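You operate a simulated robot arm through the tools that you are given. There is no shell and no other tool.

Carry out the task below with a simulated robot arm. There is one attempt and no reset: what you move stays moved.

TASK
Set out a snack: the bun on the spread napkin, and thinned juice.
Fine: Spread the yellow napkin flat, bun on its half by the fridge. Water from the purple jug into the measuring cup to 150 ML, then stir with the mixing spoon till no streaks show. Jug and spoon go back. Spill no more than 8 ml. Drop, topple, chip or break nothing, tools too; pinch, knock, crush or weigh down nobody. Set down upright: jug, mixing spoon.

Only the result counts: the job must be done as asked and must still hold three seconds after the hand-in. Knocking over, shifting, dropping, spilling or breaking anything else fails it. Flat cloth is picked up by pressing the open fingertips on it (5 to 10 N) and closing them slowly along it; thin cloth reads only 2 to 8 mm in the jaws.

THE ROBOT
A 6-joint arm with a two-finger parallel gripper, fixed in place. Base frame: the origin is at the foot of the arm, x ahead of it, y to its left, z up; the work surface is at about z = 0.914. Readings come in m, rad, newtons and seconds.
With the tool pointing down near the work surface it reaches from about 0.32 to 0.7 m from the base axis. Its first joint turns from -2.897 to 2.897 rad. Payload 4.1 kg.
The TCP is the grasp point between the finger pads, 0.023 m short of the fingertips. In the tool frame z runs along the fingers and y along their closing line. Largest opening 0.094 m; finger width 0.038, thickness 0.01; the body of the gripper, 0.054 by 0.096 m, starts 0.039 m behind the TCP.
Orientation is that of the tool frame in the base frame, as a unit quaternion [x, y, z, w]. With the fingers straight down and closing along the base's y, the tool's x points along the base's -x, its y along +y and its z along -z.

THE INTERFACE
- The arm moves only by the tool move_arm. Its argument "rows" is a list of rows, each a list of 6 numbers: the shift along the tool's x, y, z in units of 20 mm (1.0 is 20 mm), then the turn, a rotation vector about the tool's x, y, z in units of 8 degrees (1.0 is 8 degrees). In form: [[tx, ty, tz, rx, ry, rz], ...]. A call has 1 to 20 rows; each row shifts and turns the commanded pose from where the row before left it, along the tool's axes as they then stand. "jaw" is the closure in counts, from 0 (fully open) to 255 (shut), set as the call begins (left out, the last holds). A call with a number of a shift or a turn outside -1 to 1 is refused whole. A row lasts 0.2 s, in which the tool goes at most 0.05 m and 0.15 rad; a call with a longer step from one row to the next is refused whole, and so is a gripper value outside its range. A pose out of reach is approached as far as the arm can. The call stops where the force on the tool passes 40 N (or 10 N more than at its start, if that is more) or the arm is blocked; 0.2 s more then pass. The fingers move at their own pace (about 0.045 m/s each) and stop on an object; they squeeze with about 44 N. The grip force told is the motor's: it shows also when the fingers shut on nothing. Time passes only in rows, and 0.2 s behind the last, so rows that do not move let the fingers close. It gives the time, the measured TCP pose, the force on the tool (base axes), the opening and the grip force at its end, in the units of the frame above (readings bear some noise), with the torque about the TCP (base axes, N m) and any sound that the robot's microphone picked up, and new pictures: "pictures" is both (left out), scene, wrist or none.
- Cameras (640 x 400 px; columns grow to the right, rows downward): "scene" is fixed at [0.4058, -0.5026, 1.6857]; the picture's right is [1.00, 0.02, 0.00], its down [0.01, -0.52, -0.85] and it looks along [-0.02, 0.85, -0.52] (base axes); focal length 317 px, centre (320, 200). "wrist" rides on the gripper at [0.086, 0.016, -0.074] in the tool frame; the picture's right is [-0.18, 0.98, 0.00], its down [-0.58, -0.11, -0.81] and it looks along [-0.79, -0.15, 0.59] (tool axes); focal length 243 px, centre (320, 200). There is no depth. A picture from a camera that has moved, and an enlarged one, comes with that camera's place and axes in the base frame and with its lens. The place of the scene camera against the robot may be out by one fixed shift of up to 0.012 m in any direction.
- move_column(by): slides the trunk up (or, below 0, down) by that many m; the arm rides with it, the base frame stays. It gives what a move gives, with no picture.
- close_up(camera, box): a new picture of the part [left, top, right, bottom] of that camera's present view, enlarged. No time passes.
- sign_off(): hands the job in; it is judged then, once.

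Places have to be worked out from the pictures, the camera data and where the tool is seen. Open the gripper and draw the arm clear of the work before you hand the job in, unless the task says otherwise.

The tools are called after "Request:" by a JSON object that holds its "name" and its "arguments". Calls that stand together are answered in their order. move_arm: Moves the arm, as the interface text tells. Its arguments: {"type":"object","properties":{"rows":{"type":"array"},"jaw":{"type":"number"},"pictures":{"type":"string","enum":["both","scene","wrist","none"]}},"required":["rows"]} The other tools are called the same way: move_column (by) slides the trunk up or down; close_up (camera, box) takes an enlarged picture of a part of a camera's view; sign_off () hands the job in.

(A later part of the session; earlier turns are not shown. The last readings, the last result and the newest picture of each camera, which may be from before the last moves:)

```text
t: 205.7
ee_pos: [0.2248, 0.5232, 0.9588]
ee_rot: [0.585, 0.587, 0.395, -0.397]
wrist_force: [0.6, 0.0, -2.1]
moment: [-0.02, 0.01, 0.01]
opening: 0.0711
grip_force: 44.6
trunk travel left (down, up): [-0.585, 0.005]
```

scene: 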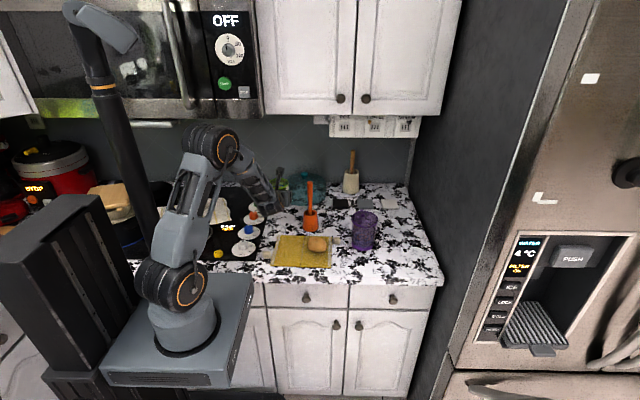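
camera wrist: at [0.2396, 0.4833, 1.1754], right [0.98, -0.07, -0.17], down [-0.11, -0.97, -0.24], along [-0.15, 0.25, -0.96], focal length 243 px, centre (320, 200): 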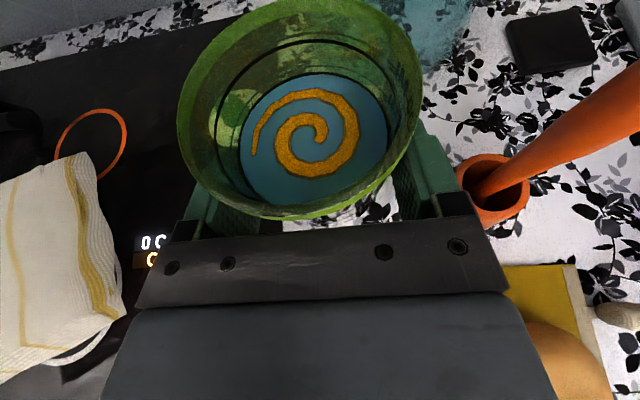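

Request:
{"name": "move_arm", "arguments": {"rows": [[-0.09, 0, 0.038, 0, 0, 0], [0, 0, 0, 0, 0, 0]], "pictures": "none"}}

Request:
{"name": "move_arm", "arguments": {"rows": [[-0.07, 0, 0.03, 0, 0, 0], [0, 0, 0, 0, 0, 0]], "pictures": "none"}}

```text
t: 206.2
ee_pos: [0.2236, 0.5256, 0.9576]
ee_rot: [0.585, 0.587, 0.395, -0.396]
wrist_force: [0.0, -0.1, -2.7]
moment: [0.0, 0.01, 0.01]
opening: 0.0712
grip_force: 43.9
trunk travel left (down, up): [-0.585, 0.005]
```

```text
t: 206.8
ee_pos: [0.2238, 0.5232, 0.9547]
ee_rot: [0.584, 0.587, 0.395, -0.397]
wrist_force: [0.1, 0.2, -2.0]
moment: [-0.05, -0.02, 0.0]
opening: 0.0709
grip_force: 44.2
trunk travel left (down, up): [-0.585, 0.005]
```

Still hanging (−2 N). I continue in ~1 mm steps until contact.

Request:
{"name": "move_arm", "arguments": {"rows": [[-0.05, 0, 0.02, 0, 0, 0], [0, 0, 0, 0, 0, 0]], "pictures": "none"}}

Request:
{"name": "move_arm", "arguments": {"rows": [[-0.05, 0, 0.02, 0, 0, 0], [0, 0, 0, 0, 0, 0]], "pictures": "none"}}

```text
t: 207.4
ee_pos: [0.2234, 0.5248, 0.9549]
ee_rot: [0.585, 0.587, 0.396, -0.395]
wrist_force: [-0.5, 0.2, 1.2]
moment: [0.08, 0.06, 0.02]
opening: 0.0712
grip_force: 43.8
trunk travel left (down, up): [-0.585, 0.005]
```

```text
t: 208.1
ee_pos: [0.2241, 0.5237, 0.9557]
ee_rot: [0.584, 0.587, 0.396, -0.398]
wrist_force: [-0.9, 0.7, 8.2]
moment: [0.24, 0.24, -0.01]
opening: 0.0712
grip_force: 43.6
trunk travel left (down, up): [-0.585, 0.005]
```

Firm contact. I ease up a hair and open the jaws slowly.

Request:
{"name": "move_arm", "arguments": {"rows": [[0.04, 0, -0.016, 0, 0, 0], [0, 0, 0, 0, 0, 0]], "pictures": "none"}}

Request:
{"name": "move_arm", "arguments": {"rows": [[0, 0, 0, 0, 0, 0], [0, 0, 0, 0, 0, 0]], "jaw": 52, "pictures": "none"}}

Request:
{"name": "move_arm", "arguments": {"rows": [[0, 0, 0, 0, 0, 0], [0, 0, 0, 0, 0, 0], [0, 0, 0, 0, 0, 0]], "jaw": 0, "pictures": "wrist"}}

Request:
{"name": "close_up", "arguments": {"camera": "wrist", "box": [240, 10, 340, 110]}}

```text
t: 208.7
ee_pos: [0.2244, 0.5228, 0.955]
ee_rot: [0.585, 0.586, 0.397, -0.396]
wrist_force: [1.0, 4.6, 9.4]
moment: [0.4, 0.19, -0.11]
opening: 0.071
grip_force: 44.0
trunk travel left (down, up): [-0.585, 0.005]
```

```text
t: 209.2
ee_pos: [0.224, 0.5237, 0.9546]
ee_rot: [0.585, 0.588, 0.394, -0.396]
wrist_force: [0.2, 0.5, 0.8]
moment: [0.02, 0.03, 0.01]
opening: 0.0747
grip_force: 0.1
trunk travel left (down, up): [-0.585, 0.005]
```

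```text
t: 210.1
ee_pos: [0.2246, 0.5236, 0.9532]
ee_rot: [0.585, 0.587, 0.396, -0.396]
wrist_force: [0.0, 0.4, 0.0]
moment: [0.0, 0.02, 0.03]
opening: 0.0938
grip_force: 0.0
trunk travel left (down, up): [-0.585, 0.005]
camera wrist: at [0.2406, 0.4876, 1.0612], right [0.98, -0.07, -0.17], down [-0.11, -0.97, -0.24], along [-0.15, 0.25, -0.96], focal length 243 px, centre (320, 200)
```

wrist: 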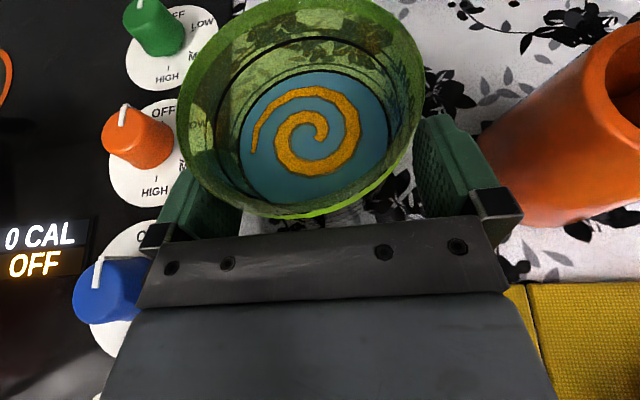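

```text
4.00 times, centred on (290, 60) of wrist
camera zoom: at [0.2406, 0.4876, 1.0612], right [0.98, -0.07, -0.17], down [-0.11, -0.97, -0.24], along [-0.15, 0.25, -0.96], focal length 970 px, centre (440, 760)
```

zoom: 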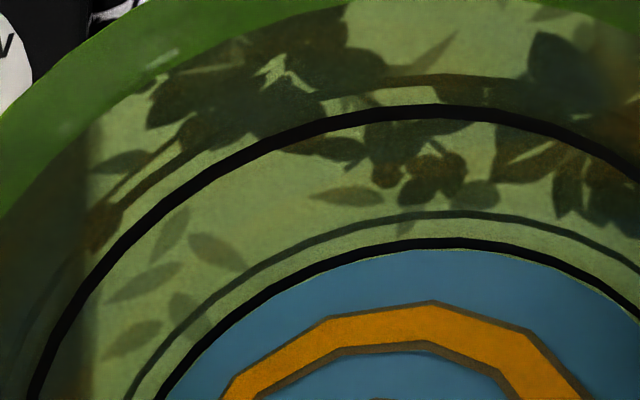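

The cup stands again with the liquid at the 150 ring. I back the hand away from it, then rise and level the tool.

Request:
{"name": "move_arm", "arguments": {"rows": [[-0.375, 0, -0.927, 0, 0, 0], [-0.375, 0, -0.927, 0, 0, 0], [-0.375, 0, -0.927, 0, 0, 0], [-0.375, 0, -0.927, 0, 0, 0], [-0.375, 0, -0.927, 0, 0, 0], [0.927, 0, -0.375, 0, 0, 0], [0.927, 0, -0.375, 0, 0, 0], [0.927, 0, -0.375, 0, 0, 0], [0.927, 0, -0.375, 0, 0, 0], [0.927, 0, -0.375, 0, 0, 0], [0.927, 0, -0.375, 0, 0, 0], [0.927, 0, -0.375, 0, 0, 0], [0.927, 0, -0.375, 0, 0, 0], [0.927, 0, -0.375, 0, 0, 0], [0.927, 0, -0.375, 0, 0, 0]]}}

Request:
{"name": "close_up", "arguments": {"camera": "scene", "box": [240, 160, 400, 280]}}

Request:
{"name": "close_up", "arguments": {"camera": "scene", "box": [268, 198, 304, 238]}}

```text
t: 213.2
ee_pos: [0.2239, 0.4245, 1.1555]
ee_rot: [0.585, 0.587, 0.395, -0.396]
wrist_force: [0.9, 0.7, -0.5]
moment: [0.01, 0.02, 0.01]
opening: 0.094
grip_force: 0.1
trunk travel left (down, up): [-0.585, 0.005]
camera wrist: at [0.2406, 0.3889, 1.2619], right [0.98, -0.07, -0.17], down [-0.11, -0.97, -0.24], along [-0.15, 0.25, -0.96], focal length 243 px, centre (320, 200)
```

scene: 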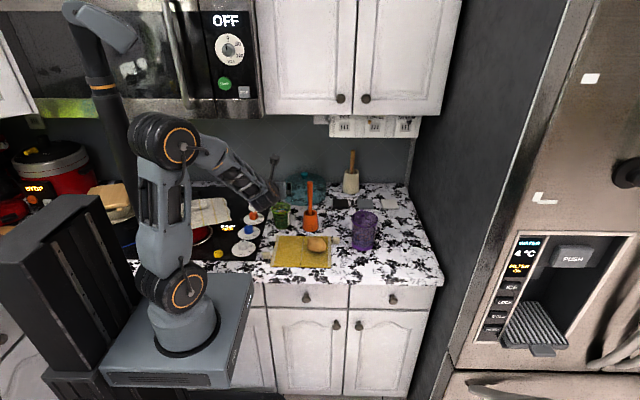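
wrist: 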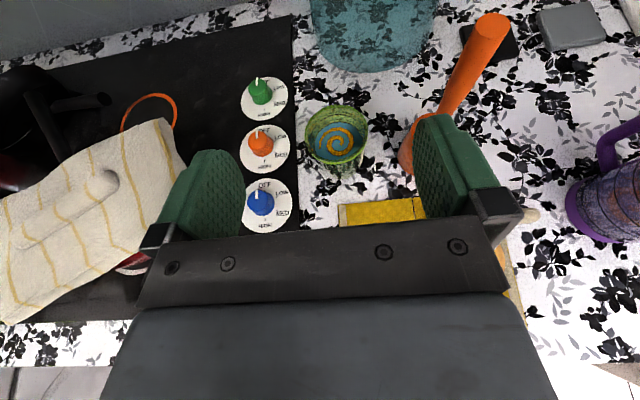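

```text
3.33 times, centred on (320, 220) of scene
camera zoom: at [0.4058, -0.5026, 1.6857], right [1.0, 0.02, 0.0], down [0.01, -0.52, -0.85], along [-0.02, 0.85, -0.52], focal length 1057 px, centre (320, 133)
```

zoom: 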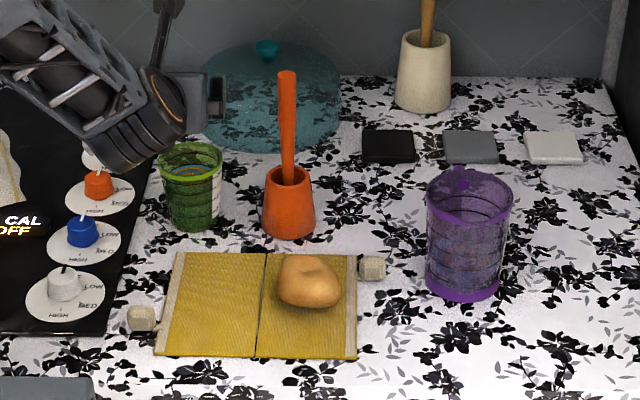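

```text
10.00 times, centred on (286, 218) of scene
camera zoom: at [0.4058, -0.5026, 1.6857], right [1.0, 0.02, 0.0], down [0.01, -0.52, -0.85], along [-0.02, 0.85, -0.52], focal length 3170 px, centre (660, 20)
```

zoom: 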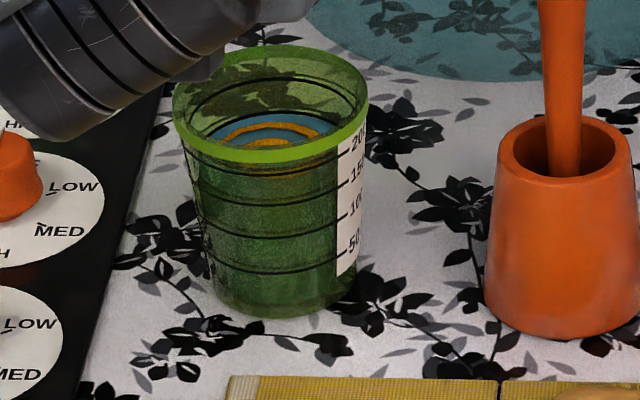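

All in order. Now I level the tool and go to fetch the jug from its temporary spot.

Request:
{"name": "move_arm", "arguments": {"rows": [[0, 0, 0, 0, -0.944, 0], [0, 0, 0, 0, -0.944, 0], [0, 0, 0, 0, -0.944, 0], [0, 0, 0, 0, -0.944, 0], [0, 0, 0, 0, -0.944, 0], [0, 0, 0, 0, -0.944, 0], [0, 0, 0, 0, -0.944, 0], [0, 0, 0, 0, -0.944, 0], [0, 0, 0, 0, -0.944, 0], [-0.115, 0.96, 0, 0, 0, 0], [-0.115, 0.96, 0, 0, 0, 0], [-0.115, 0.96, 0, 0, 0, 0], [-0.115, 0.96, 0, 0, 0, 0], [-0.115, 0.96, 0, 0, 0, 0], [-0.115, 0.96, 0, 0, 0, 0], [-0.115, 0.96, 0, 0, 0, 0], [-0.115, 0.96, 0, 0, 0, 0], [-0.115, 0.96, 0, 0, 0, 0], [-0.115, 0.96, 0, 0, 0, 0], [-0.115, 0.96, 0, 0, 0, 0]], "pictures": "none"}}

Request:
{"name": "move_arm", "arguments": {"rows": [[-0.115, 0.96, 0, 0, 0, 0], [-0.115, 0.96, 0, 0, 0, 0], [0, 0, 0, 0, 0, 0.95], [0, 0, 0, 0, 0, 0.95], [0, 0, 0, 0, 0, 0.95], [0, 0, 0, 0, 0, 0.9], [0, 0, 0, 0.144, 0.81, 0], [0, 0, 0, 0.144, 0.81, 0], [0, 0, 0, 0.144, 0.81, 0], [0, 0, 0, 0.144, 0.81, 0]], "jaw": 119}}

Request:
{"name": "close_up", "arguments": {"camera": "wrist", "box": [200, 0, 500, 220]}}

```text
t: 217.4
ee_pos: [0.4355, 0.3992, 1.1528]
ee_rot: [0.705, 0.709, 0.0, -0.001]
wrist_force: [0.0, 0.0, 0.2]
moment: [-0.02, 0.0, -0.01]
opening: 0.0937
grip_force: 0.1
trunk travel left (down, up): [-0.585, 0.005]
```

```text
t: 219.7
ee_pos: [0.4749, 0.3939, 1.1538]
ee_rot: [0.842, 0.488, 0.177, -0.148]
wrist_force: [0.1, 0.1, -0.1]
moment: [-0.01, -0.02, -0.01]
opening: 0.0497
grip_force: 0.0
trunk travel left (down, up): [-0.585, 0.005]
camera wrist: at [0.5173, 0.4222, 1.2567], right [0.77, -0.61, -0.16], down [-0.49, -0.73, 0.47], along [-0.41, -0.29, -0.87], focal length 243 px, centre (320, 200)
```

scene: 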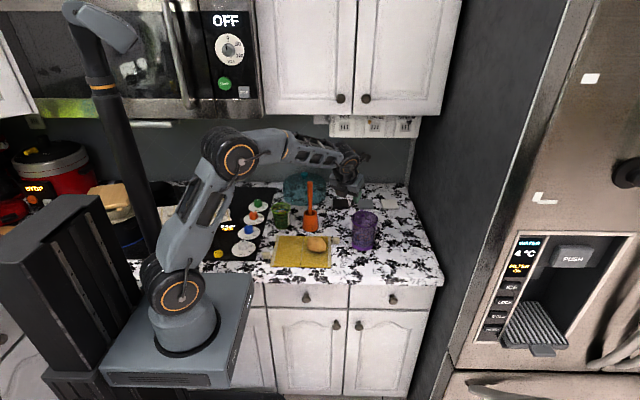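
wrist: 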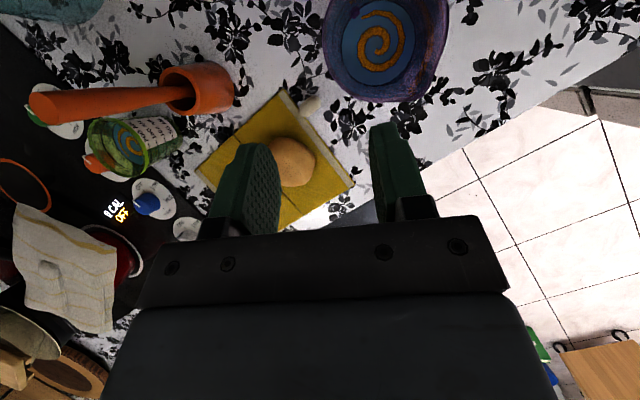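

```text
1.82 times, centred on (350, 110) of wrist
camera zoom: at [0.5173, 0.4222, 1.2567], right [0.77, -0.61, -0.16], down [-0.49, -0.73, 0.47], along [-0.41, -0.29, -0.87], focal length 441 px, centre (266, 364)
```

zoom: 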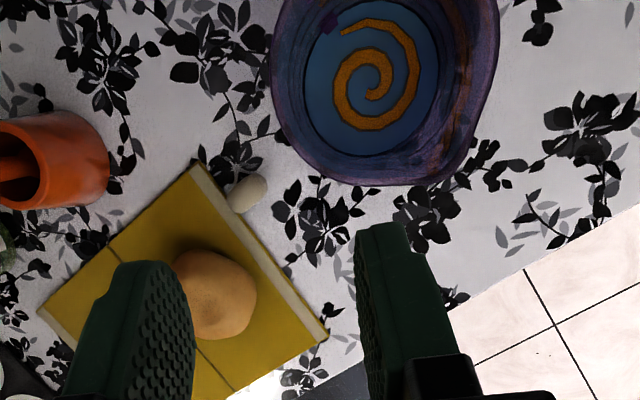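

The jug now stands at about [0.540, 0.432] (it got nudged a few mm). I go above its near-right wall.

Request:
{"name": "move_arm", "arguments": {"rows": [[0.29, 0.78, 0.79, 0, 0, 0], [0.29, 0.78, 0.79, 0, 0, 0], [0.29, 0.78, 0.79, 0, 0, 0], [0.29, 0.78, 0.79, 0, 0, 0], [0.29, 0.78, 0.79, 0, 0, 0], [0, 0, 0, 0, 0, 0]]}}

Request:
{"name": "close_up", "arguments": {"camera": "wrist", "box": [160, 0, 460, 240]}}

```text
t: 221.1
ee_pos: [0.5664, 0.4136, 1.0899]
ee_rot: [0.842, 0.488, 0.175, -0.148]
wrist_force: [-0.1, 0.6, -0.1]
moment: [0.0, 0.0, 0.02]
opening: 0.0499
grip_force: 0.0
trunk travel left (down, up): [-0.585, 0.005]
camera wrist: at [0.6096, 0.4415, 1.1932], right [0.77, -0.61, -0.16], down [-0.49, -0.73, 0.48], along [-0.41, -0.29, -0.87], focal length 243 px, centre (320, 200)
```

scene: 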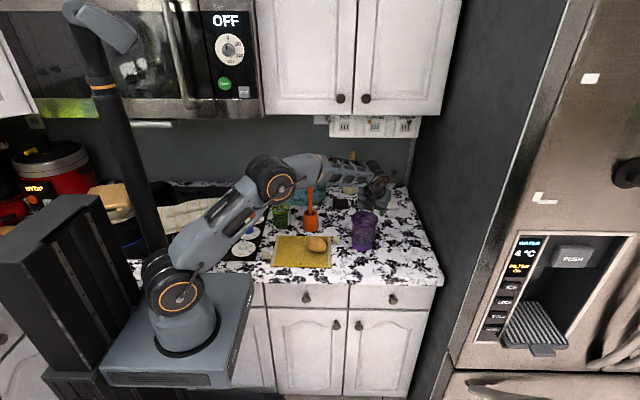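
wrist: 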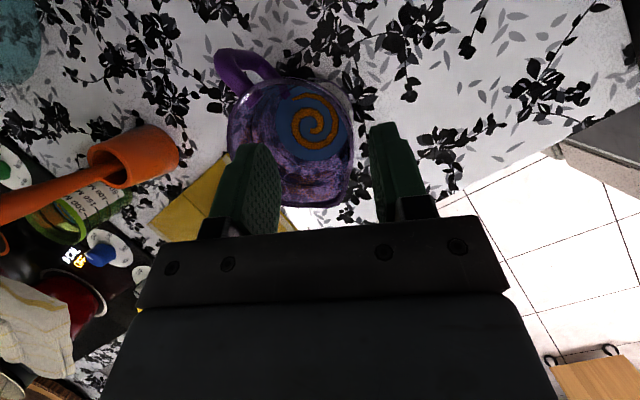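

```text
1.67 times, centred on (310, 120) of wrist
camera zoom: at [0.6096, 0.4415, 1.1932], right [0.77, -0.61, -0.16], down [-0.49, -0.73, 0.48], along [-0.41, -0.29, -0.87], focal length 404 px, centre (337, 333)
```

zoom: 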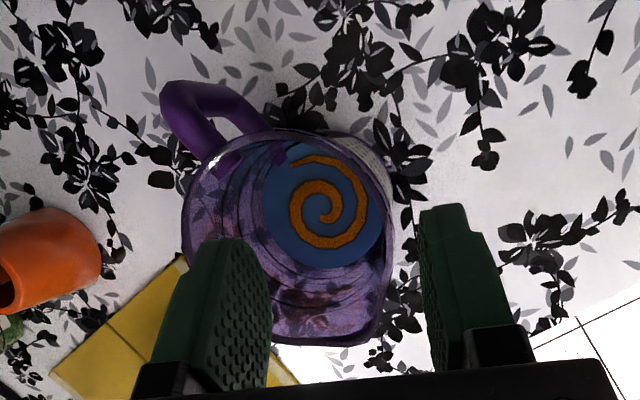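

Alignment is right except for about 3 mm. I correct that and lower the fingers over the wall, then close.

Request:
{"name": "move_arm", "arguments": {"rows": [[0, -0.15, 0, 0, 0, 0], [-0.332, 0.057, 0.67, 0, 0, 0], [-0.332, 0.057, 0.67, 0, 0, 0], [-0.332, 0.057, 0.67, 0, 0, 0], [-0.332, 0.057, 0.67, 0, 0, 0], [-0.332, 0.057, 0.67, 0, 0, 0], [-0.11, 0.02, 0.22, 0, 0, 0]], "pictures": "wrist"}}

Request:
{"name": "close_up", "arguments": {"camera": "wrist", "box": [160, 0, 460, 240]}}

```text
t: 222.7
ee_pos: [0.5637, 0.4131, 1.0095]
ee_rot: [0.842, 0.488, 0.176, -0.147]
wrist_force: [-0.1, -0.7, 0.7]
moment: [0.02, 0.01, 0.0]
opening: 0.05
grip_force: 0.0
trunk travel left (down, up): [-0.585, 0.005]
camera wrist: at [0.6069, 0.442, 1.1123], right [0.77, -0.61, -0.16], down [-0.49, -0.73, 0.48], along [-0.41, -0.29, -0.87], focal length 243 px, centre (320, 200)
```

wrist: 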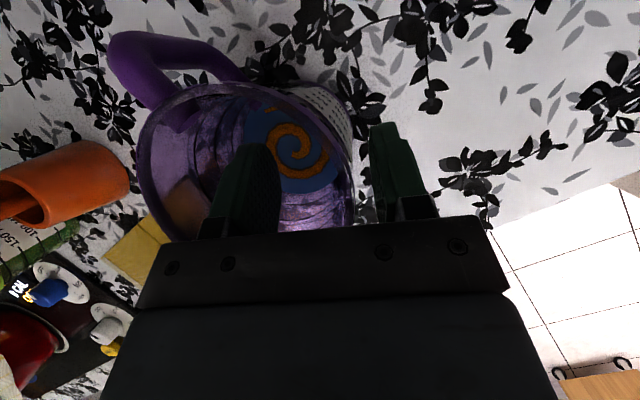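

```text
1.67 times, centred on (310, 120) of wrist
camera zoom: at [0.6069, 0.442, 1.1123], right [0.77, -0.61, -0.16], down [-0.49, -0.73, 0.48], along [-0.41, -0.29, -0.87], focal length 404 px, centre (337, 333)
```

zoom: 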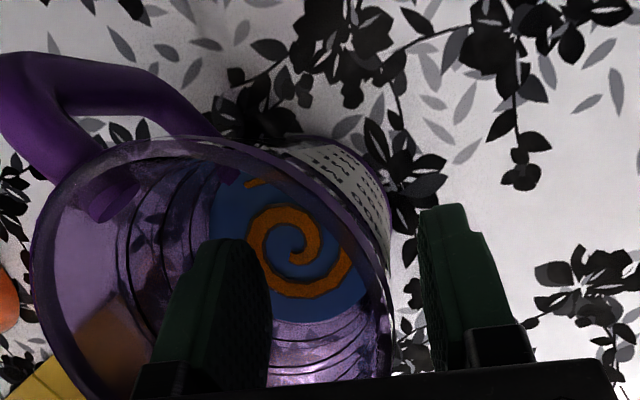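

The wall sits a bit far from centre; I shift 5.5 mm toward it and then close.

Request:
{"name": "move_arm", "arguments": {"rows": [[0, 0.28, 0, 0, 0, 0], [0, 0, 0, 0, 0, 0]], "pictures": "none"}}

Request:
{"name": "move_arm", "arguments": {"rows": [[0, 0, 0, 0, 0, 0], [0, 0, 0, 0, 0, 0], [0, 0, 0, 0, 0, 0], [0, 0, 0, 0, 0, 0], [0, 0, 0, 0, 0, 0]], "jaw": 255, "pictures": "wrist"}}

Request:
{"name": "close_up", "arguments": {"camera": "wrist", "box": [80, 0, 440, 240]}}

```text
t: 223.2
ee_pos: [0.5691, 0.4109, 1.009]
ee_rot: [0.842, 0.488, 0.175, -0.148]
wrist_force: [-0.5, 0.7, 0.3]
moment: [-0.01, 0.02, -0.04]
opening: 0.0504
grip_force: 0.1
trunk travel left (down, up): [-0.585, 0.005]
```

```text
t: 224.4
ee_pos: [0.5688, 0.4123, 1.0097]
ee_rot: [0.842, 0.488, 0.175, -0.148]
wrist_force: [0.7, 0.1, -1.5]
moment: [-0.1, -0.09, 0.01]
opening: 0.0152
grip_force: 43.9
trunk travel left (down, up): [-0.585, 0.005]
camera wrist: at [0.6119, 0.4396, 1.1125], right [0.77, -0.61, -0.16], down [-0.49, -0.73, 0.48], along [-0.41, -0.29, -0.87], focal length 243 px, centre (320, 200)
```

wrist: 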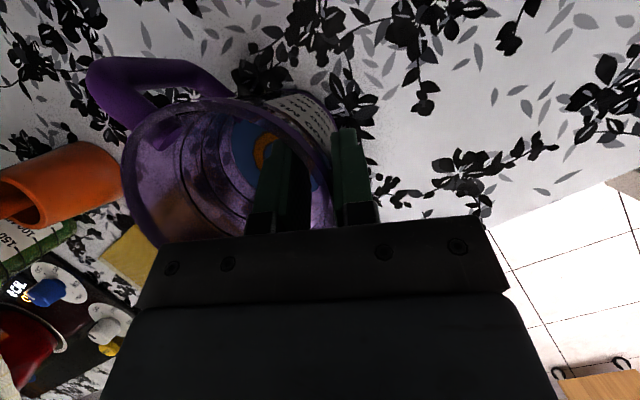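

```text
1.67 times, centred on (260, 120) of wrist
camera zoom: at [0.6119, 0.4396, 1.1125], right [0.77, -0.61, -0.16], down [-0.49, -0.73, 0.48], along [-0.41, -0.29, -0.87], focal length 404 px, centre (420, 333)
```

zoom: 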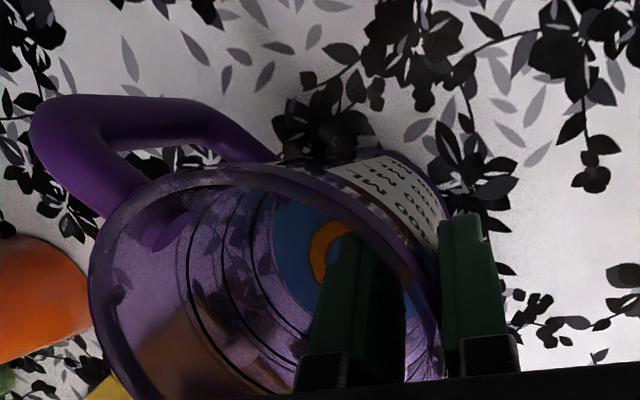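

Held again. I lift the jug and carry it back to its original place.

Request:
{"name": "move_arm", "arguments": {"rows": [[0.332, -0.057, -0.67, 0, 0, 0], [0.332, -0.057, -0.67, 0, 0, 0], [0.332, -0.057, -0.67, 0, 0, 0], [0.332, -0.057, -0.67, 0, 0, 0], [0.302, -0.646, 0.205, 0, 0, 0], [0.302, -0.646, 0.205, 0, 0, 0], [0.302, -0.646, 0.205, 0, 0, 0], [0.302, -0.646, 0.205, 0, 0, 0], [0.302, -0.646, 0.205, 0, 0, 0], [0.302, -0.646, 0.205, 0, 0, 0], [0.302, -0.646, 0.205, 0, 0, 0], [0.302, -0.646, 0.205, 0, 0, 0], [0.302, -0.646, 0.205, 0, 0, 0], [0.302, -0.646, 0.205, 0, 0, 0], [0.302, -0.646, 0.205, 0, 0, 0], [0.302, -0.646, 0.205, 0, 0, 0], [0.302, -0.646, 0.205, 0, 0, 0], [0.302, -0.646, 0.205, 0, 0, 0]]}}

Request:
{"name": "close_up", "arguments": {"camera": "scene", "box": [290, 150, 400, 230]}}

```text
t: 228.2
ee_pos: [0.4597, 0.5881, 1.0682]
ee_rot: [0.843, 0.487, 0.176, -0.148]
wrist_force: [0.0, -0.3, -2.2]
moment: [-0.07, -0.05, 0.0]
opening: 0.015
grip_force: 43.9
trunk travel left (down, up): [-0.585, 0.005]
camera wrist: at [0.5023, 0.6153, 1.1716], right [0.77, -0.61, -0.16], down [-0.49, -0.73, 0.48], along [-0.41, -0.29, -0.87], focal length 243 px, centre (320, 200)
```

scene: 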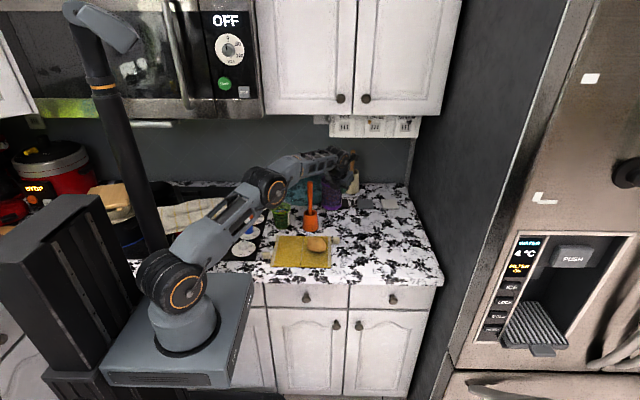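
wrist: 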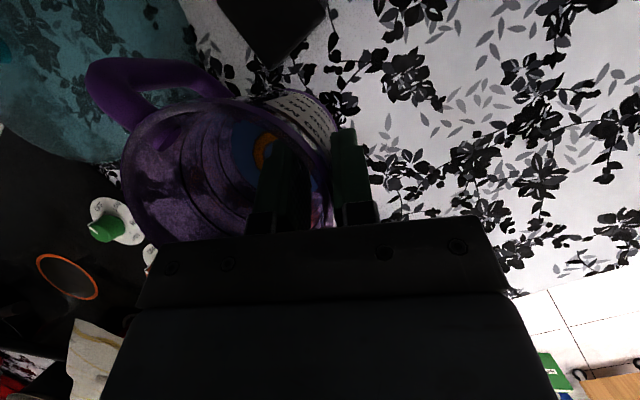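

```text
5.00 times, centred on (345, 190) of scene
camera zoom: at [0.4058, -0.5026, 1.6857], right [1.0, 0.02, 0.0], down [0.01, -0.52, -0.85], along [-0.02, 0.85, -0.52], focal length 1585 px, centre (195, 250)
```

zoom: 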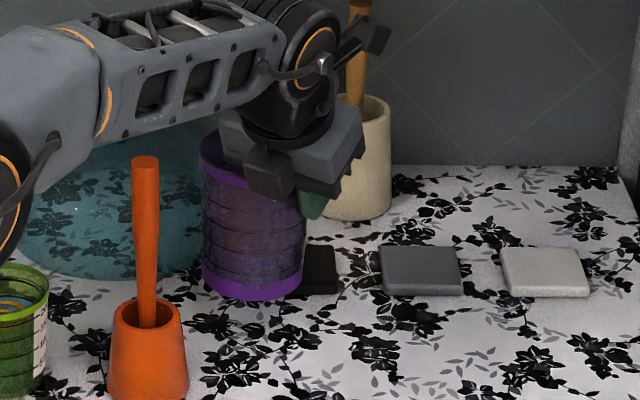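

Over its original spot. I lower it down to contact.

Request:
{"name": "move_arm", "arguments": {"rows": [[-0.332, 0.057, 0.67, 0, 0, 0], [-0.332, 0.057, 0.67, 0, 0, 0], [-0.332, 0.057, 0.67, 0, 0, 0], [-0.166, 0.028, 0.335, 0, 0, 0], [-0.055, 0.01, 0.112, 0, 0, 0], [0, 0, 0, 0, 0, 0]], "pictures": "none"}}

Request:
{"name": "move_arm", "arguments": {"rows": [[-0.033, 0.006, 0.067, 0, 0, 0], [0, 0, 0, 0, 0, 0]], "pictures": "none"}}

Request:
{"name": "move_arm", "arguments": {"rows": [[-0.033, 0.006, 0.067, 0, 0, 0], [0, 0, 0, 0, 0, 0]], "pictures": "none"}}

```text
t: 229.7
ee_pos: [0.459, 0.5876, 1.0141]
ee_rot: [0.843, 0.488, 0.174, -0.147]
wrist_force: [0.3, -0.2, -2.3]
moment: [-0.11, -0.04, 0.0]
opening: 0.015
grip_force: 43.9
trunk travel left (down, up): [-0.585, 0.005]
```

```text
t: 230.2
ee_pos: [0.4593, 0.5873, 1.0117]
ee_rot: [0.843, 0.488, 0.174, -0.147]
wrist_force: [0.6, -0.2, -1.5]
moment: [-0.05, -0.07, 0.0]
opening: 0.0152
grip_force: 44.0
trunk travel left (down, up): [-0.585, 0.005]
```

```text
t: 230.8
ee_pos: [0.4596, 0.5872, 1.0112]
ee_rot: [0.843, 0.487, 0.175, -0.147]
wrist_force: [-0.5, 0.1, -3.0]
moment: [-0.07, -0.08, -0.01]
opening: 0.0149
grip_force: 43.5
trunk travel left (down, up): [-0.585, 0.005]
```

Request:
{"name": "move_arm", "arguments": {"rows": [[-0.033, 0.006, 0.067, 0, 0, 0], [0, 0, 0, 0, 0, 0]], "pictures": "none"}}

Request:
{"name": "move_arm", "arguments": {"rows": [[-0.033, 0.006, 0.067, 0, 0, 0], [0, 0, 0, 0, 0, 0]], "pictures": "none"}}

```text
t: 231.4
ee_pos: [0.4604, 0.5872, 1.0097]
ee_rot: [0.842, 0.488, 0.176, -0.148]
wrist_force: [-0.3, -1.7, 2.5]
moment: [-0.24, -0.03, 0.03]
opening: 0.015
grip_force: 44.3
trunk travel left (down, up): [-0.585, 0.005]
```

```text
t: 232.1
ee_pos: [0.4594, 0.5865, 1.0104]
ee_rot: [0.842, 0.488, 0.176, -0.148]
wrist_force: [1.5, 0.8, 11.0]
moment: [-0.28, -0.08, 0.04]
opening: 0.0152
grip_force: 44.0
trunk travel left (down, up): [-0.585, 0.005]
```

Contact is made. I release the jug, lift the fingers out and back away.

Request:
{"name": "move_arm", "arguments": {"rows": [[0.022, -0.004, -0.045, 0, 0, 0], [0, 0, 0, 0, 0, 0]], "jaw": 195, "pictures": "none"}}

Request:
{"name": "move_arm", "arguments": {"rows": [[0, 0, 0, 0, 0, 0], [0, 0, 0, 0, 0, 0], [0, 0, 0, 0, 0, 0], [0.332, -0.057, -0.67, 0, 0, 0], [0.332, -0.057, -0.67, 0, 0, 0], [0.332, -0.057, -0.67, 0, 0, 0], [0.332, -0.057, -0.67, 0, 0, 0], [0.332, -0.057, -0.67, 0, 0, 0], [-0.763, 0.499, -0.414, 0, 0, 0], [-0.763, 0.499, -0.414, 0, 0, 0], [-0.763, 0.499, -0.414, 0, 0, 0], [-0.763, 0.499, -0.414, 0, 0, 0]], "jaw": 125}}

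Request:
{"name": "close_up", "arguments": {"camera": "scene", "box": [240, 140, 400, 250]}}

```text
t: 232.7
ee_pos: [0.4579, 0.5868, 1.0073]
ee_rot: [0.842, 0.488, 0.174, -0.149]
wrist_force: [-0.1, -0.3, -0.3]
moment: [0.0, -0.01, 0.0]
opening: 0.0222
grip_force: 0.1
trunk travel left (down, up): [-0.585, 0.005]
```

```text
t: 235.2
ee_pos: [0.4607, 0.5046, 1.086]
ee_rot: [0.842, 0.488, 0.175, -0.148]
wrist_force: [0.0, -0.4, 0.1]
moment: [-0.06, 0.04, 0.01]
opening: 0.0479
grip_force: 0.0
trunk travel left (down, up): [-0.585, 0.005]
camera wrist: at [0.5041, 0.5332, 1.1876], right [0.77, -0.61, -0.16], down [-0.49, -0.73, 0.47], along [-0.41, -0.29, -0.87], focal length 243 px, centre (320, 200)
```

scene: 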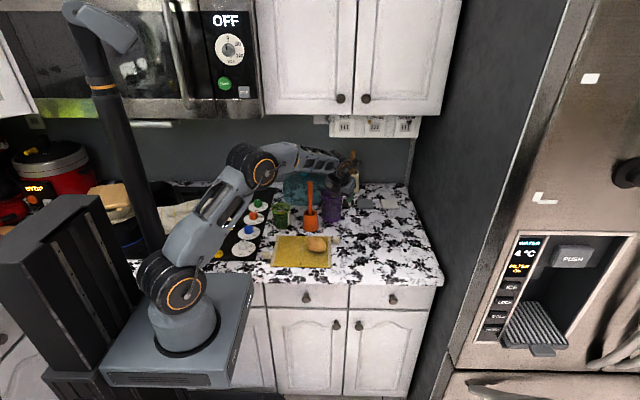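
wrist: 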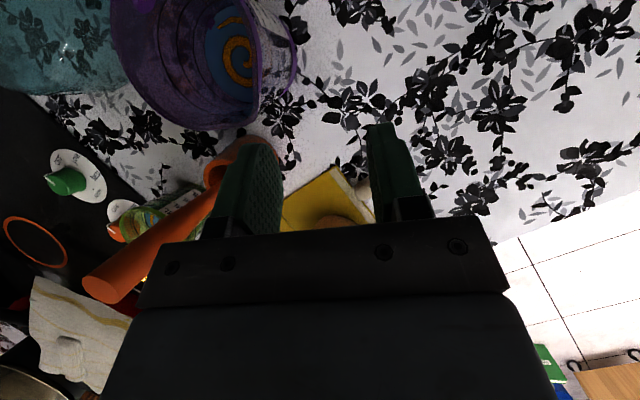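

```text
3.64 times, centred on (320, 195) of scene
camera zoom: at [0.4058, -0.5026, 1.6857], right [1.0, 0.02, 0.0], down [0.01, -0.52, -0.85], along [-0.02, 0.85, -0.52], focal length 1153 px, centre (320, 218)
```

zoom: 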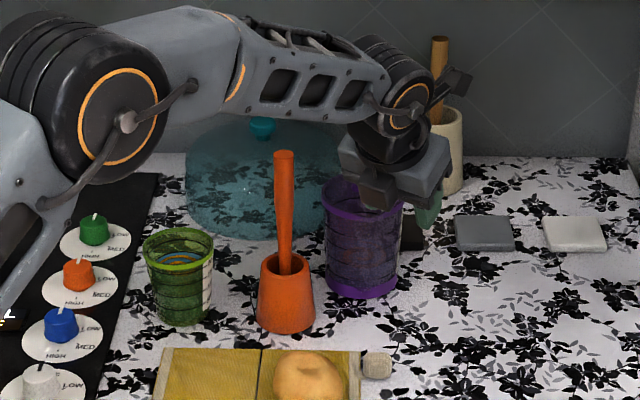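

The jug is back. Next the spoon: I rise, level the tool, and roll it round so the camera is on the near side.

Request:
{"name": "move_arm", "arguments": {"rows": [[-0.25, 0.07, -0.91, 0, 0, 0], [-0.25, 0.07, -0.91, 0, 0, 0], [-0.25, 0.07, -0.91, 0, 0, 0], [-0.25, 0.07, -0.91, 0, 0, 0], [0, 0, 0, -0.144, -0.81, 0], [0, 0, 0, -0.144, -0.81, 0], [0, 0, 0, -0.144, -0.81, 0], [0, 0, 0, -0.144, -0.81, 0], [0, 0, 0, 0, 0, -1], [0, 0, 0, 0, 0, -1], [0, 0, 0, 0, 0, -1], [0, 0, 0, 0, 0, -1], [0, 0, 0, 0, 0, -1], [0, 0, 0, 0, 0, -1], [0, 0, 0, 0, 0, -1], [0, 0, 0, 0, 0, -1], [0, 0, 0, 0, 0, -1], [0, 0, 0, 0, 0, -1], [0, 0, 0, 0, 0, -1]], "jaw": 0, "pictures": "none"}}

Request:
{"name": "move_arm", "arguments": {"rows": [[0, 0, 0, 0, 0, -1], [0, 0, 0, 0, 0, -1], [0, 0, 0, 0, 0, -1], [0, 0, 0, 0, 0, -1], [0, 0, 0, 0, 0, -1], [0, 0, 0, 0, 0, -1], [0, 0, 0, 0, 0, -1], [0, 0, 0, 0, 0, -1], [0, 0, 0, 0, 0, -1], [0, 0, 0, 0, 0, -1], [0, 0, 0, 0, 0, -1], [0, 0, 0, 0, 0, -0.4]]}}

```text
t: 239.2
ee_pos: [0.4464, 0.4573, 1.1406]
ee_rot: [0.273, 0.962, 0.0, 0.0]
wrist_force: [0.3, 0.5, 0.2]
moment: [-0.01, -0.03, 0.0]
opening: 0.0938
grip_force: 0.1
trunk travel left (down, up): [-0.585, 0.005]
```

```text
t: 241.8
ee_pos: [0.4448, 0.4583, 1.1397]
ee_rot: [-0.497, 0.868, 0.001, 0.001]
wrist_force: [-0.1, 0.4, -0.1]
moment: [-0.04, -0.01, 0.0]
opening: 0.0941
grip_force: 0.0
trunk travel left (down, up): [-0.585, 0.005]
camera wrist: at [0.387, 0.3921, 1.2128], right [-0.75, 0.66, 0.0], down [0.39, 0.44, 0.81], along [0.53, 0.61, -0.59], focal length 243 px, centre (320, 200)
```

scene: 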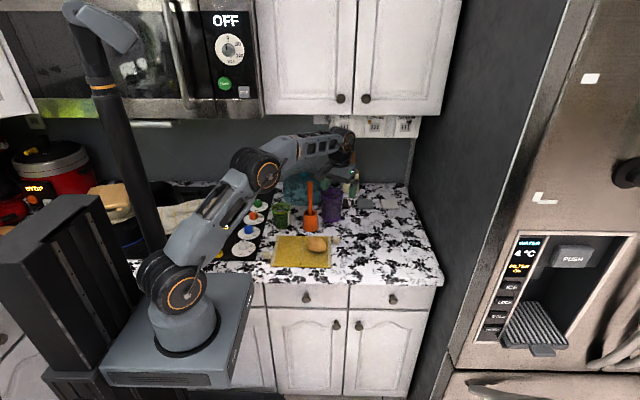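
wrist: 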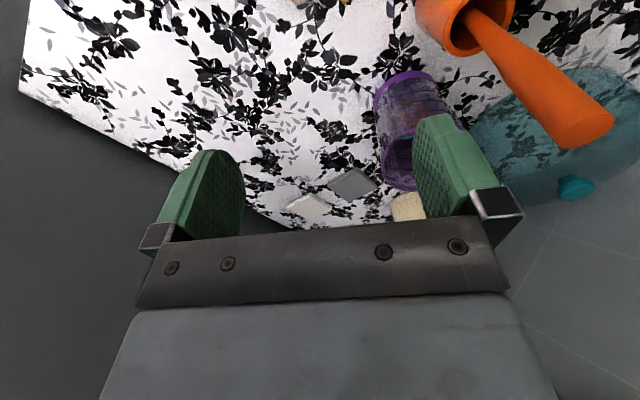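

I approach the spoon at a safe height to locate its handle precisely.

Request:
{"name": "move_arm", "arguments": {"rows": [[0.37, 0.797, -0.25, 0, 0, 0], [0.37, 0.797, -0.25, 0, 0, 0], [0.37, 0.797, -0.25, 0, 0, 0], [0.37, 0.797, -0.25, 0, 0, 0], [0.37, 0.797, -0.25, 0, 0, 0], [0.37, 0.797, -0.25, 0, 0, 0]]}}

Request:
{"name": "close_up", "arguments": {"camera": "wrist", "box": [260, 0, 460, 150]}}

```text
t: 243.2
ee_pos: [0.3409, 0.4673, 1.1713]
ee_rot: [-0.495, 0.869, 0.0, 0.001]
wrist_force: [-0.7, 0.5, -0.8]
moment: [0.01, 0.0, 0.0]
opening: 0.0942
grip_force: 0.0
trunk travel left (down, up): [-0.585, 0.005]
camera wrist: at [0.2828, 0.4025, 1.244], right [-0.75, 0.66, 0.0], down [0.39, 0.44, 0.81], along [0.53, 0.61, -0.59], focal length 243 px, centre (320, 200)
```

scene: 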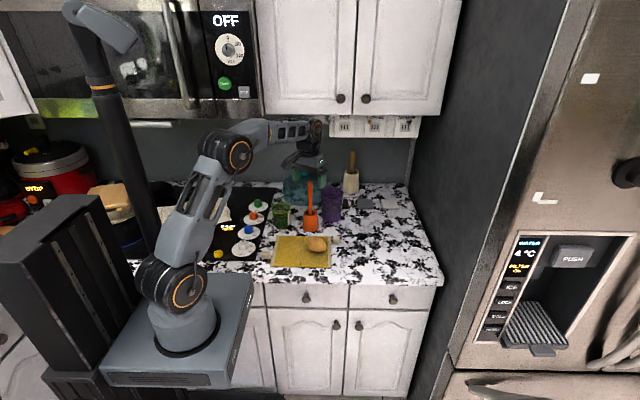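
wrist: 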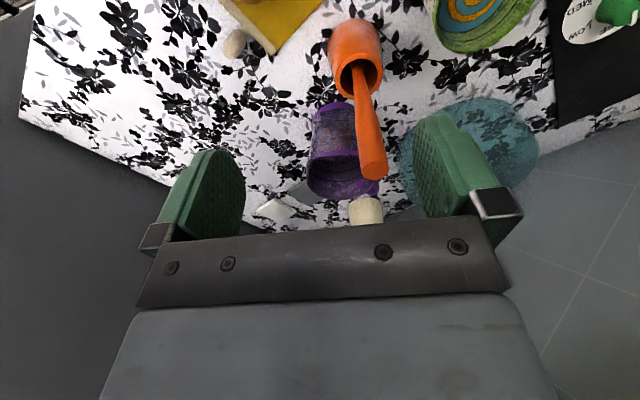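

```text
2.67 times, centred on (360, 75) of wrist
camera zoom: at [0.2828, 0.4025, 1.244], right [-0.75, 0.66, 0.0], down [0.39, 0.44, 0.81], along [0.53, 0.61, -0.59], focal length 647 px, centre (213, 533)
```

zoom: 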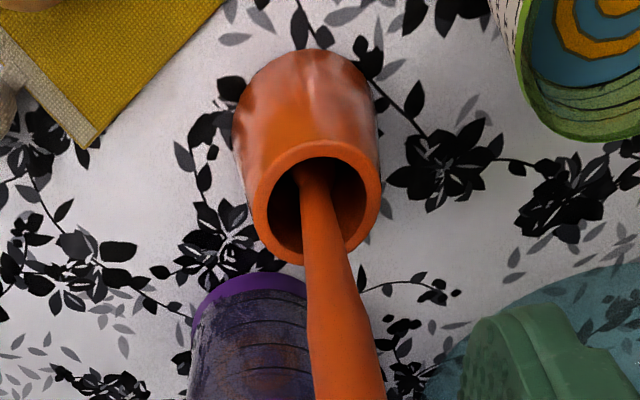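

I zoom on the spoon's top end to fix its position.

Request:
{"name": "close_up", "arguments": {"camera": "wrist", "box": [320, 60, 430, 200]}}

Request:
{"name": "close_up", "arguments": {"camera": "scene", "box": [290, 170, 330, 240]}}

```text
2.86 times, centred on (375, 130) of wrist
camera zoom: at [0.2828, 0.4025, 1.244], right [-0.75, 0.66, 0.0], down [0.39, 0.44, 0.81], along [0.53, 0.61, -0.59], focal length 693 px, centre (163, 400)
```

zoom: 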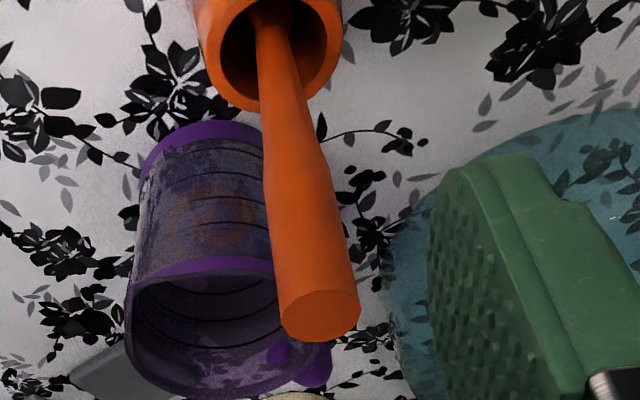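

```text
5.71 times, centred on (310, 205) of scene
camera zoom: at [0.4058, -0.5026, 1.6857], right [1.0, 0.02, 0.0], down [0.01, -0.52, -0.85], along [-0.02, 0.85, -0.52], focal length 1811 px, centre (377, 171)
```

zoom: 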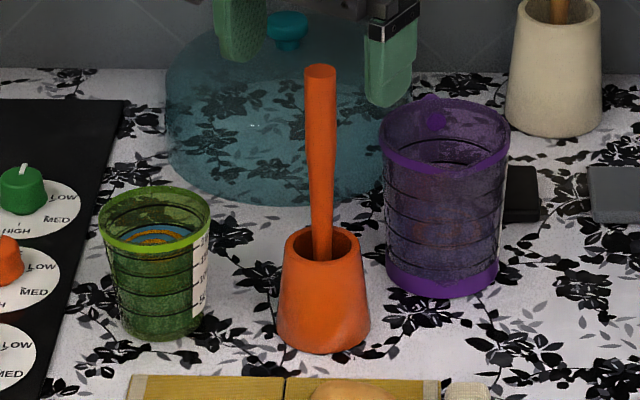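

The spoon's top is at [0.3415, 0.533, 1.115], about 21 mm thick, leaning ~4°. I move above it and descend with the fingers on both sides of the handle.

Request:
{"name": "move_arm", "arguments": {"rows": [[-0.685, 0.406, 0, 0, 0, 0], [-0.685, 0.406, 0, 0, 0, 0], [-0.685, 0.406, 0, 0, 0, 0], [-0.685, 0.406, 0, 0, 0, 0], [0, 0, 0.6, 0, 0, 0], [0, 0, 0.6, 0, 0, 0]]}}

Request:
{"name": "close_up", "arguments": {"camera": "wrist", "box": [220, 0, 440, 240]}}

```text
t: 244.7
ee_pos: [0.3428, 0.5323, 1.1449]
ee_rot: [-0.495, 0.869, 0.001, 0.001]
wrist_force: [0.1, -0.3, -0.2]
moment: [0.02, 0.01, -0.01]
opening: 0.0941
grip_force: 0.0
trunk travel left (down, up): [-0.585, 0.005]
camera wrist: at [0.2842, 0.4664, 1.2188], right [-0.75, 0.66, 0.0], down [0.39, 0.44, 0.81], along [0.53, 0.61, -0.59], focal length 243 px, centre (320, 200)
```

scene: 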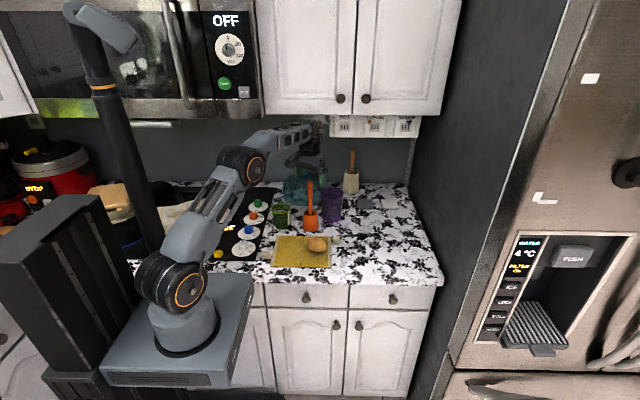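
wrist: 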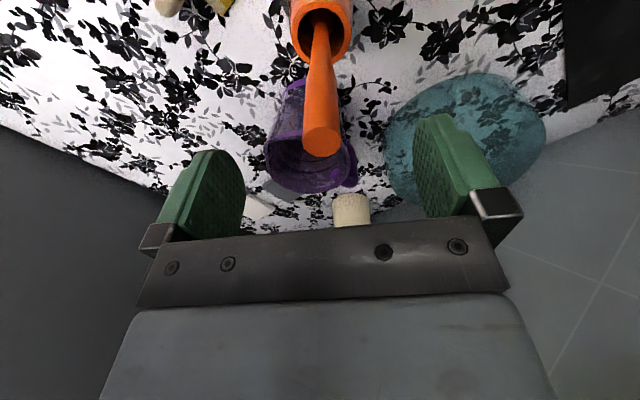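

```text
1.67 times, centred on (330, 120) of wrist
camera zoom: at [0.2842, 0.4664, 1.2188], right [-0.75, 0.66, 0.0], down [0.39, 0.44, 0.81], along [0.53, 0.61, -0.59], focal length 404 px, centre (303, 333)
```

zoom: 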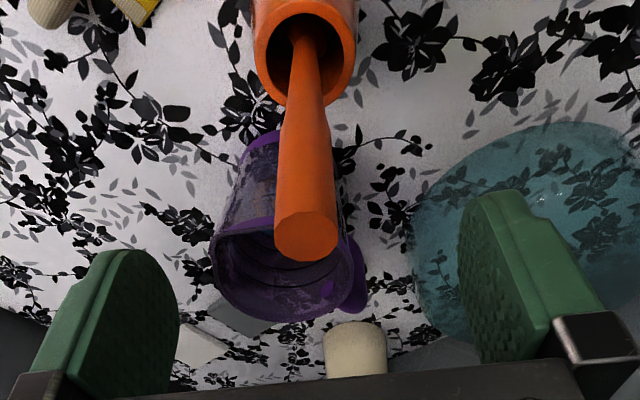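

Well centred. I descend to grip height and close on the handle.

Request:
{"name": "move_arm", "arguments": {"rows": [[0.025, 0.01, 0.69, 0, 0, 0], [0.025, 0.01, 0.69, 0, 0, 0], [0.025, 0.01, 0.69, 0, 0, 0], [0.025, 0.01, 0.69, 0, 0, 0]], "pictures": "wrist"}}

Request:
{"name": "move_arm", "arguments": {"rows": [[0, 0, 0, 0, 0, 0], [0, 0, 0, 0, 0, 0], [0, 0, 0, 0, 0, 0], [0, 0, 0, 0, 0, 0]], "jaw": 180, "pictures": "wrist"}}

```text
t: 245.7
ee_pos: [0.3398, 0.5301, 1.0899]
ee_rot: [-0.495, 0.869, 0.001, 0.0]
wrist_force: [-0.4, 0.2, 0.2]
moment: [0.02, 0.04, 0.02]
opening: 0.0939
grip_force: 0.1
trunk travel left (down, up): [-0.585, 0.005]
camera wrist: at [0.2823, 0.4649, 1.164], right [-0.75, 0.66, 0.0], down [0.39, 0.44, 0.81], along [0.53, 0.61, -0.59], focal length 243 px, centre (320, 200)
```

wrist: 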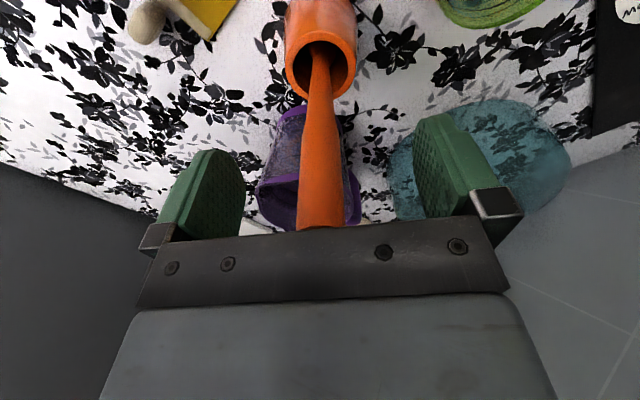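

```text
t: 246.7
ee_pos: [0.3404, 0.5298, 1.0907]
ee_rot: [-0.496, 0.868, 0.001, 0.0]
wrist_force: [-0.3, -0.4, 0.0]
moment: [0.01, 0.0, 0.0]
opening: 0.0277
grip_force: 0.0
trunk travel left (down, up): [-0.585, 0.005]
camera wrist: at [0.2823, 0.4649, 1.1641], right [-0.75, 0.66, 0.0], down [0.39, 0.44, 0.81], along [0.53, 0.61, -0.59], focal length 243 px, centre (320, 200)
```

wrist: 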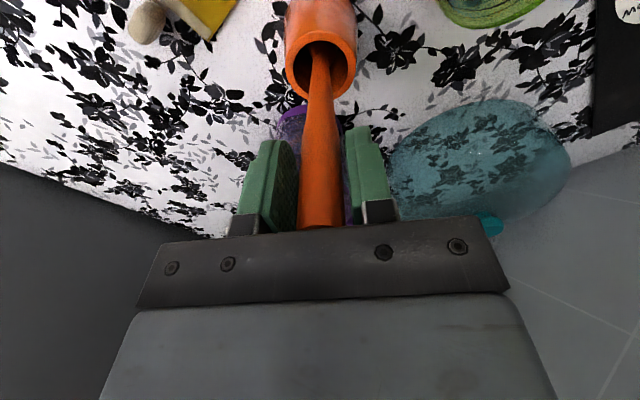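

The handle is between the pads; I close fully onto it.

Request:
{"name": "move_arm", "arguments": {"rows": [[0, 0, 0, 0, 0, 0], [0, 0, 0, 0, 0, 0], [0, 0, 0, 0, 0, 0]], "jaw": 215, "pictures": "wrist"}}

Request:
{"name": "close_up", "arguments": {"camera": "scene", "box": [270, 160, 350, 240]}}

```text
t: 247.4
ee_pos: [0.3405, 0.5307, 1.0905]
ee_rot: [-0.496, 0.868, 0.0, 0.0]
wrist_force: [-0.4, 0.4, 1.0]
moment: [0.09, 0.1, 0.01]
opening: 0.0198
grip_force: 44.2
trunk travel left (down, up): [-0.585, 0.005]
camera wrist: at [0.2823, 0.4649, 1.1641], right [-0.75, 0.66, 0.0], down [0.39, 0.44, 0.81], along [0.53, 0.61, -0.59], focal length 243 px, centre (320, 200)
```

wrist: 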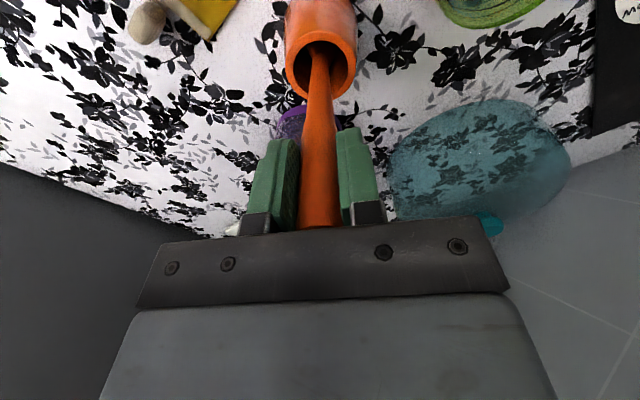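

```text
5.00 times, centred on (310, 200) of scene
camera zoom: at [0.4058, -0.5026, 1.6857], right [1.0, 0.02, 0.0], down [0.01, -0.52, -0.85], along [-0.02, 0.85, -0.52], focal length 1585 px, centre (370, 200)
```

zoom: 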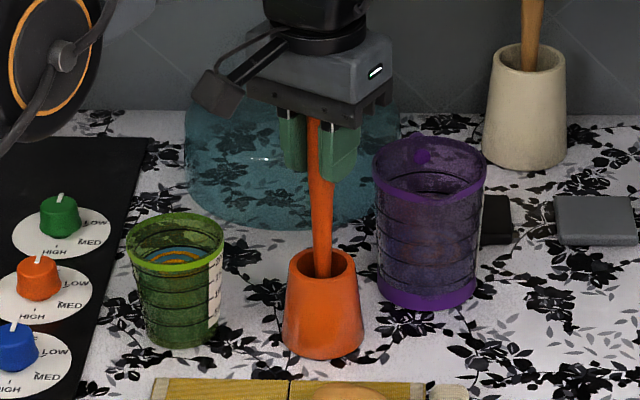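

The spoon is held (20 mm, 44 N). I lift it gently, watching that the holder stays put.

Request:
{"name": "move_arm", "arguments": {"rows": [[0, 0, -0.2, 0, 0, 0], [0, 0, -0.4, 0, 0, 0], [0, 0, -0.5, 0, 0, 0], [0, 0, -0.5, 0, 0, 0], [0, 0, -0.5, 0, 0, 0], [0, 0, -0.5, 0, 0, 0]], "jaw": 235}}

Request:
{"name": "close_up", "arguments": {"camera": "scene", "box": [270, 150, 350, 240]}}

```text
t: 248.8
ee_pos: [0.3403, 0.5302, 1.1432]
ee_rot: [-0.495, 0.869, 0.001, 0.001]
wrist_force: [0.8, 0.2, -1.0]
moment: [0.0, -0.02, -0.02]
opening: 0.0195
grip_force: 43.9
trunk travel left (down, up): [-0.585, 0.005]
camera wrist: at [0.282, 0.4647, 1.2154], right [-0.75, 0.66, 0.0], down [0.39, 0.44, 0.81], along [0.53, 0.61, -0.59], focal length 243 px, centre (320, 200)
```

scene: 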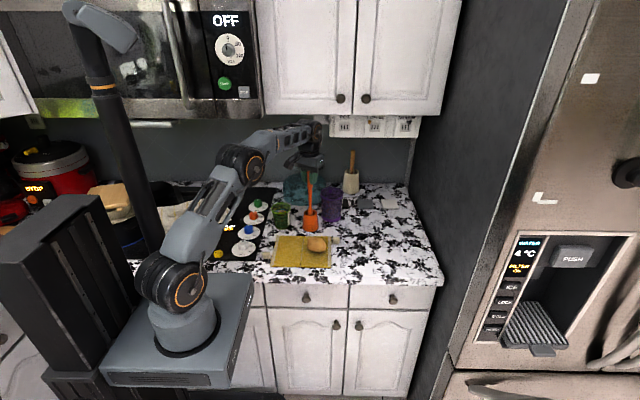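
wrist: 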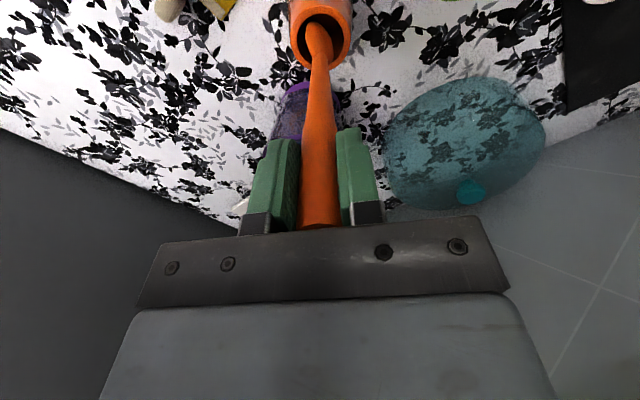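

```text
4.44 times, centred on (310, 195) of scene
camera zoom: at [0.4058, -0.5026, 1.6857], right [1.0, 0.02, 0.0], down [0.01, -0.52, -0.85], along [-0.02, 0.85, -0.52], focal length 1409 px, centre (364, 222)
```

zoom: 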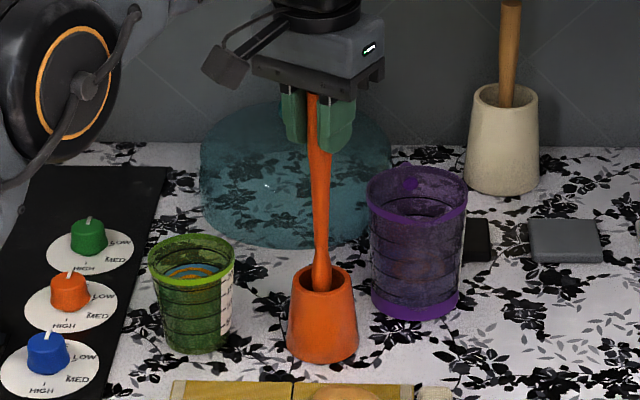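

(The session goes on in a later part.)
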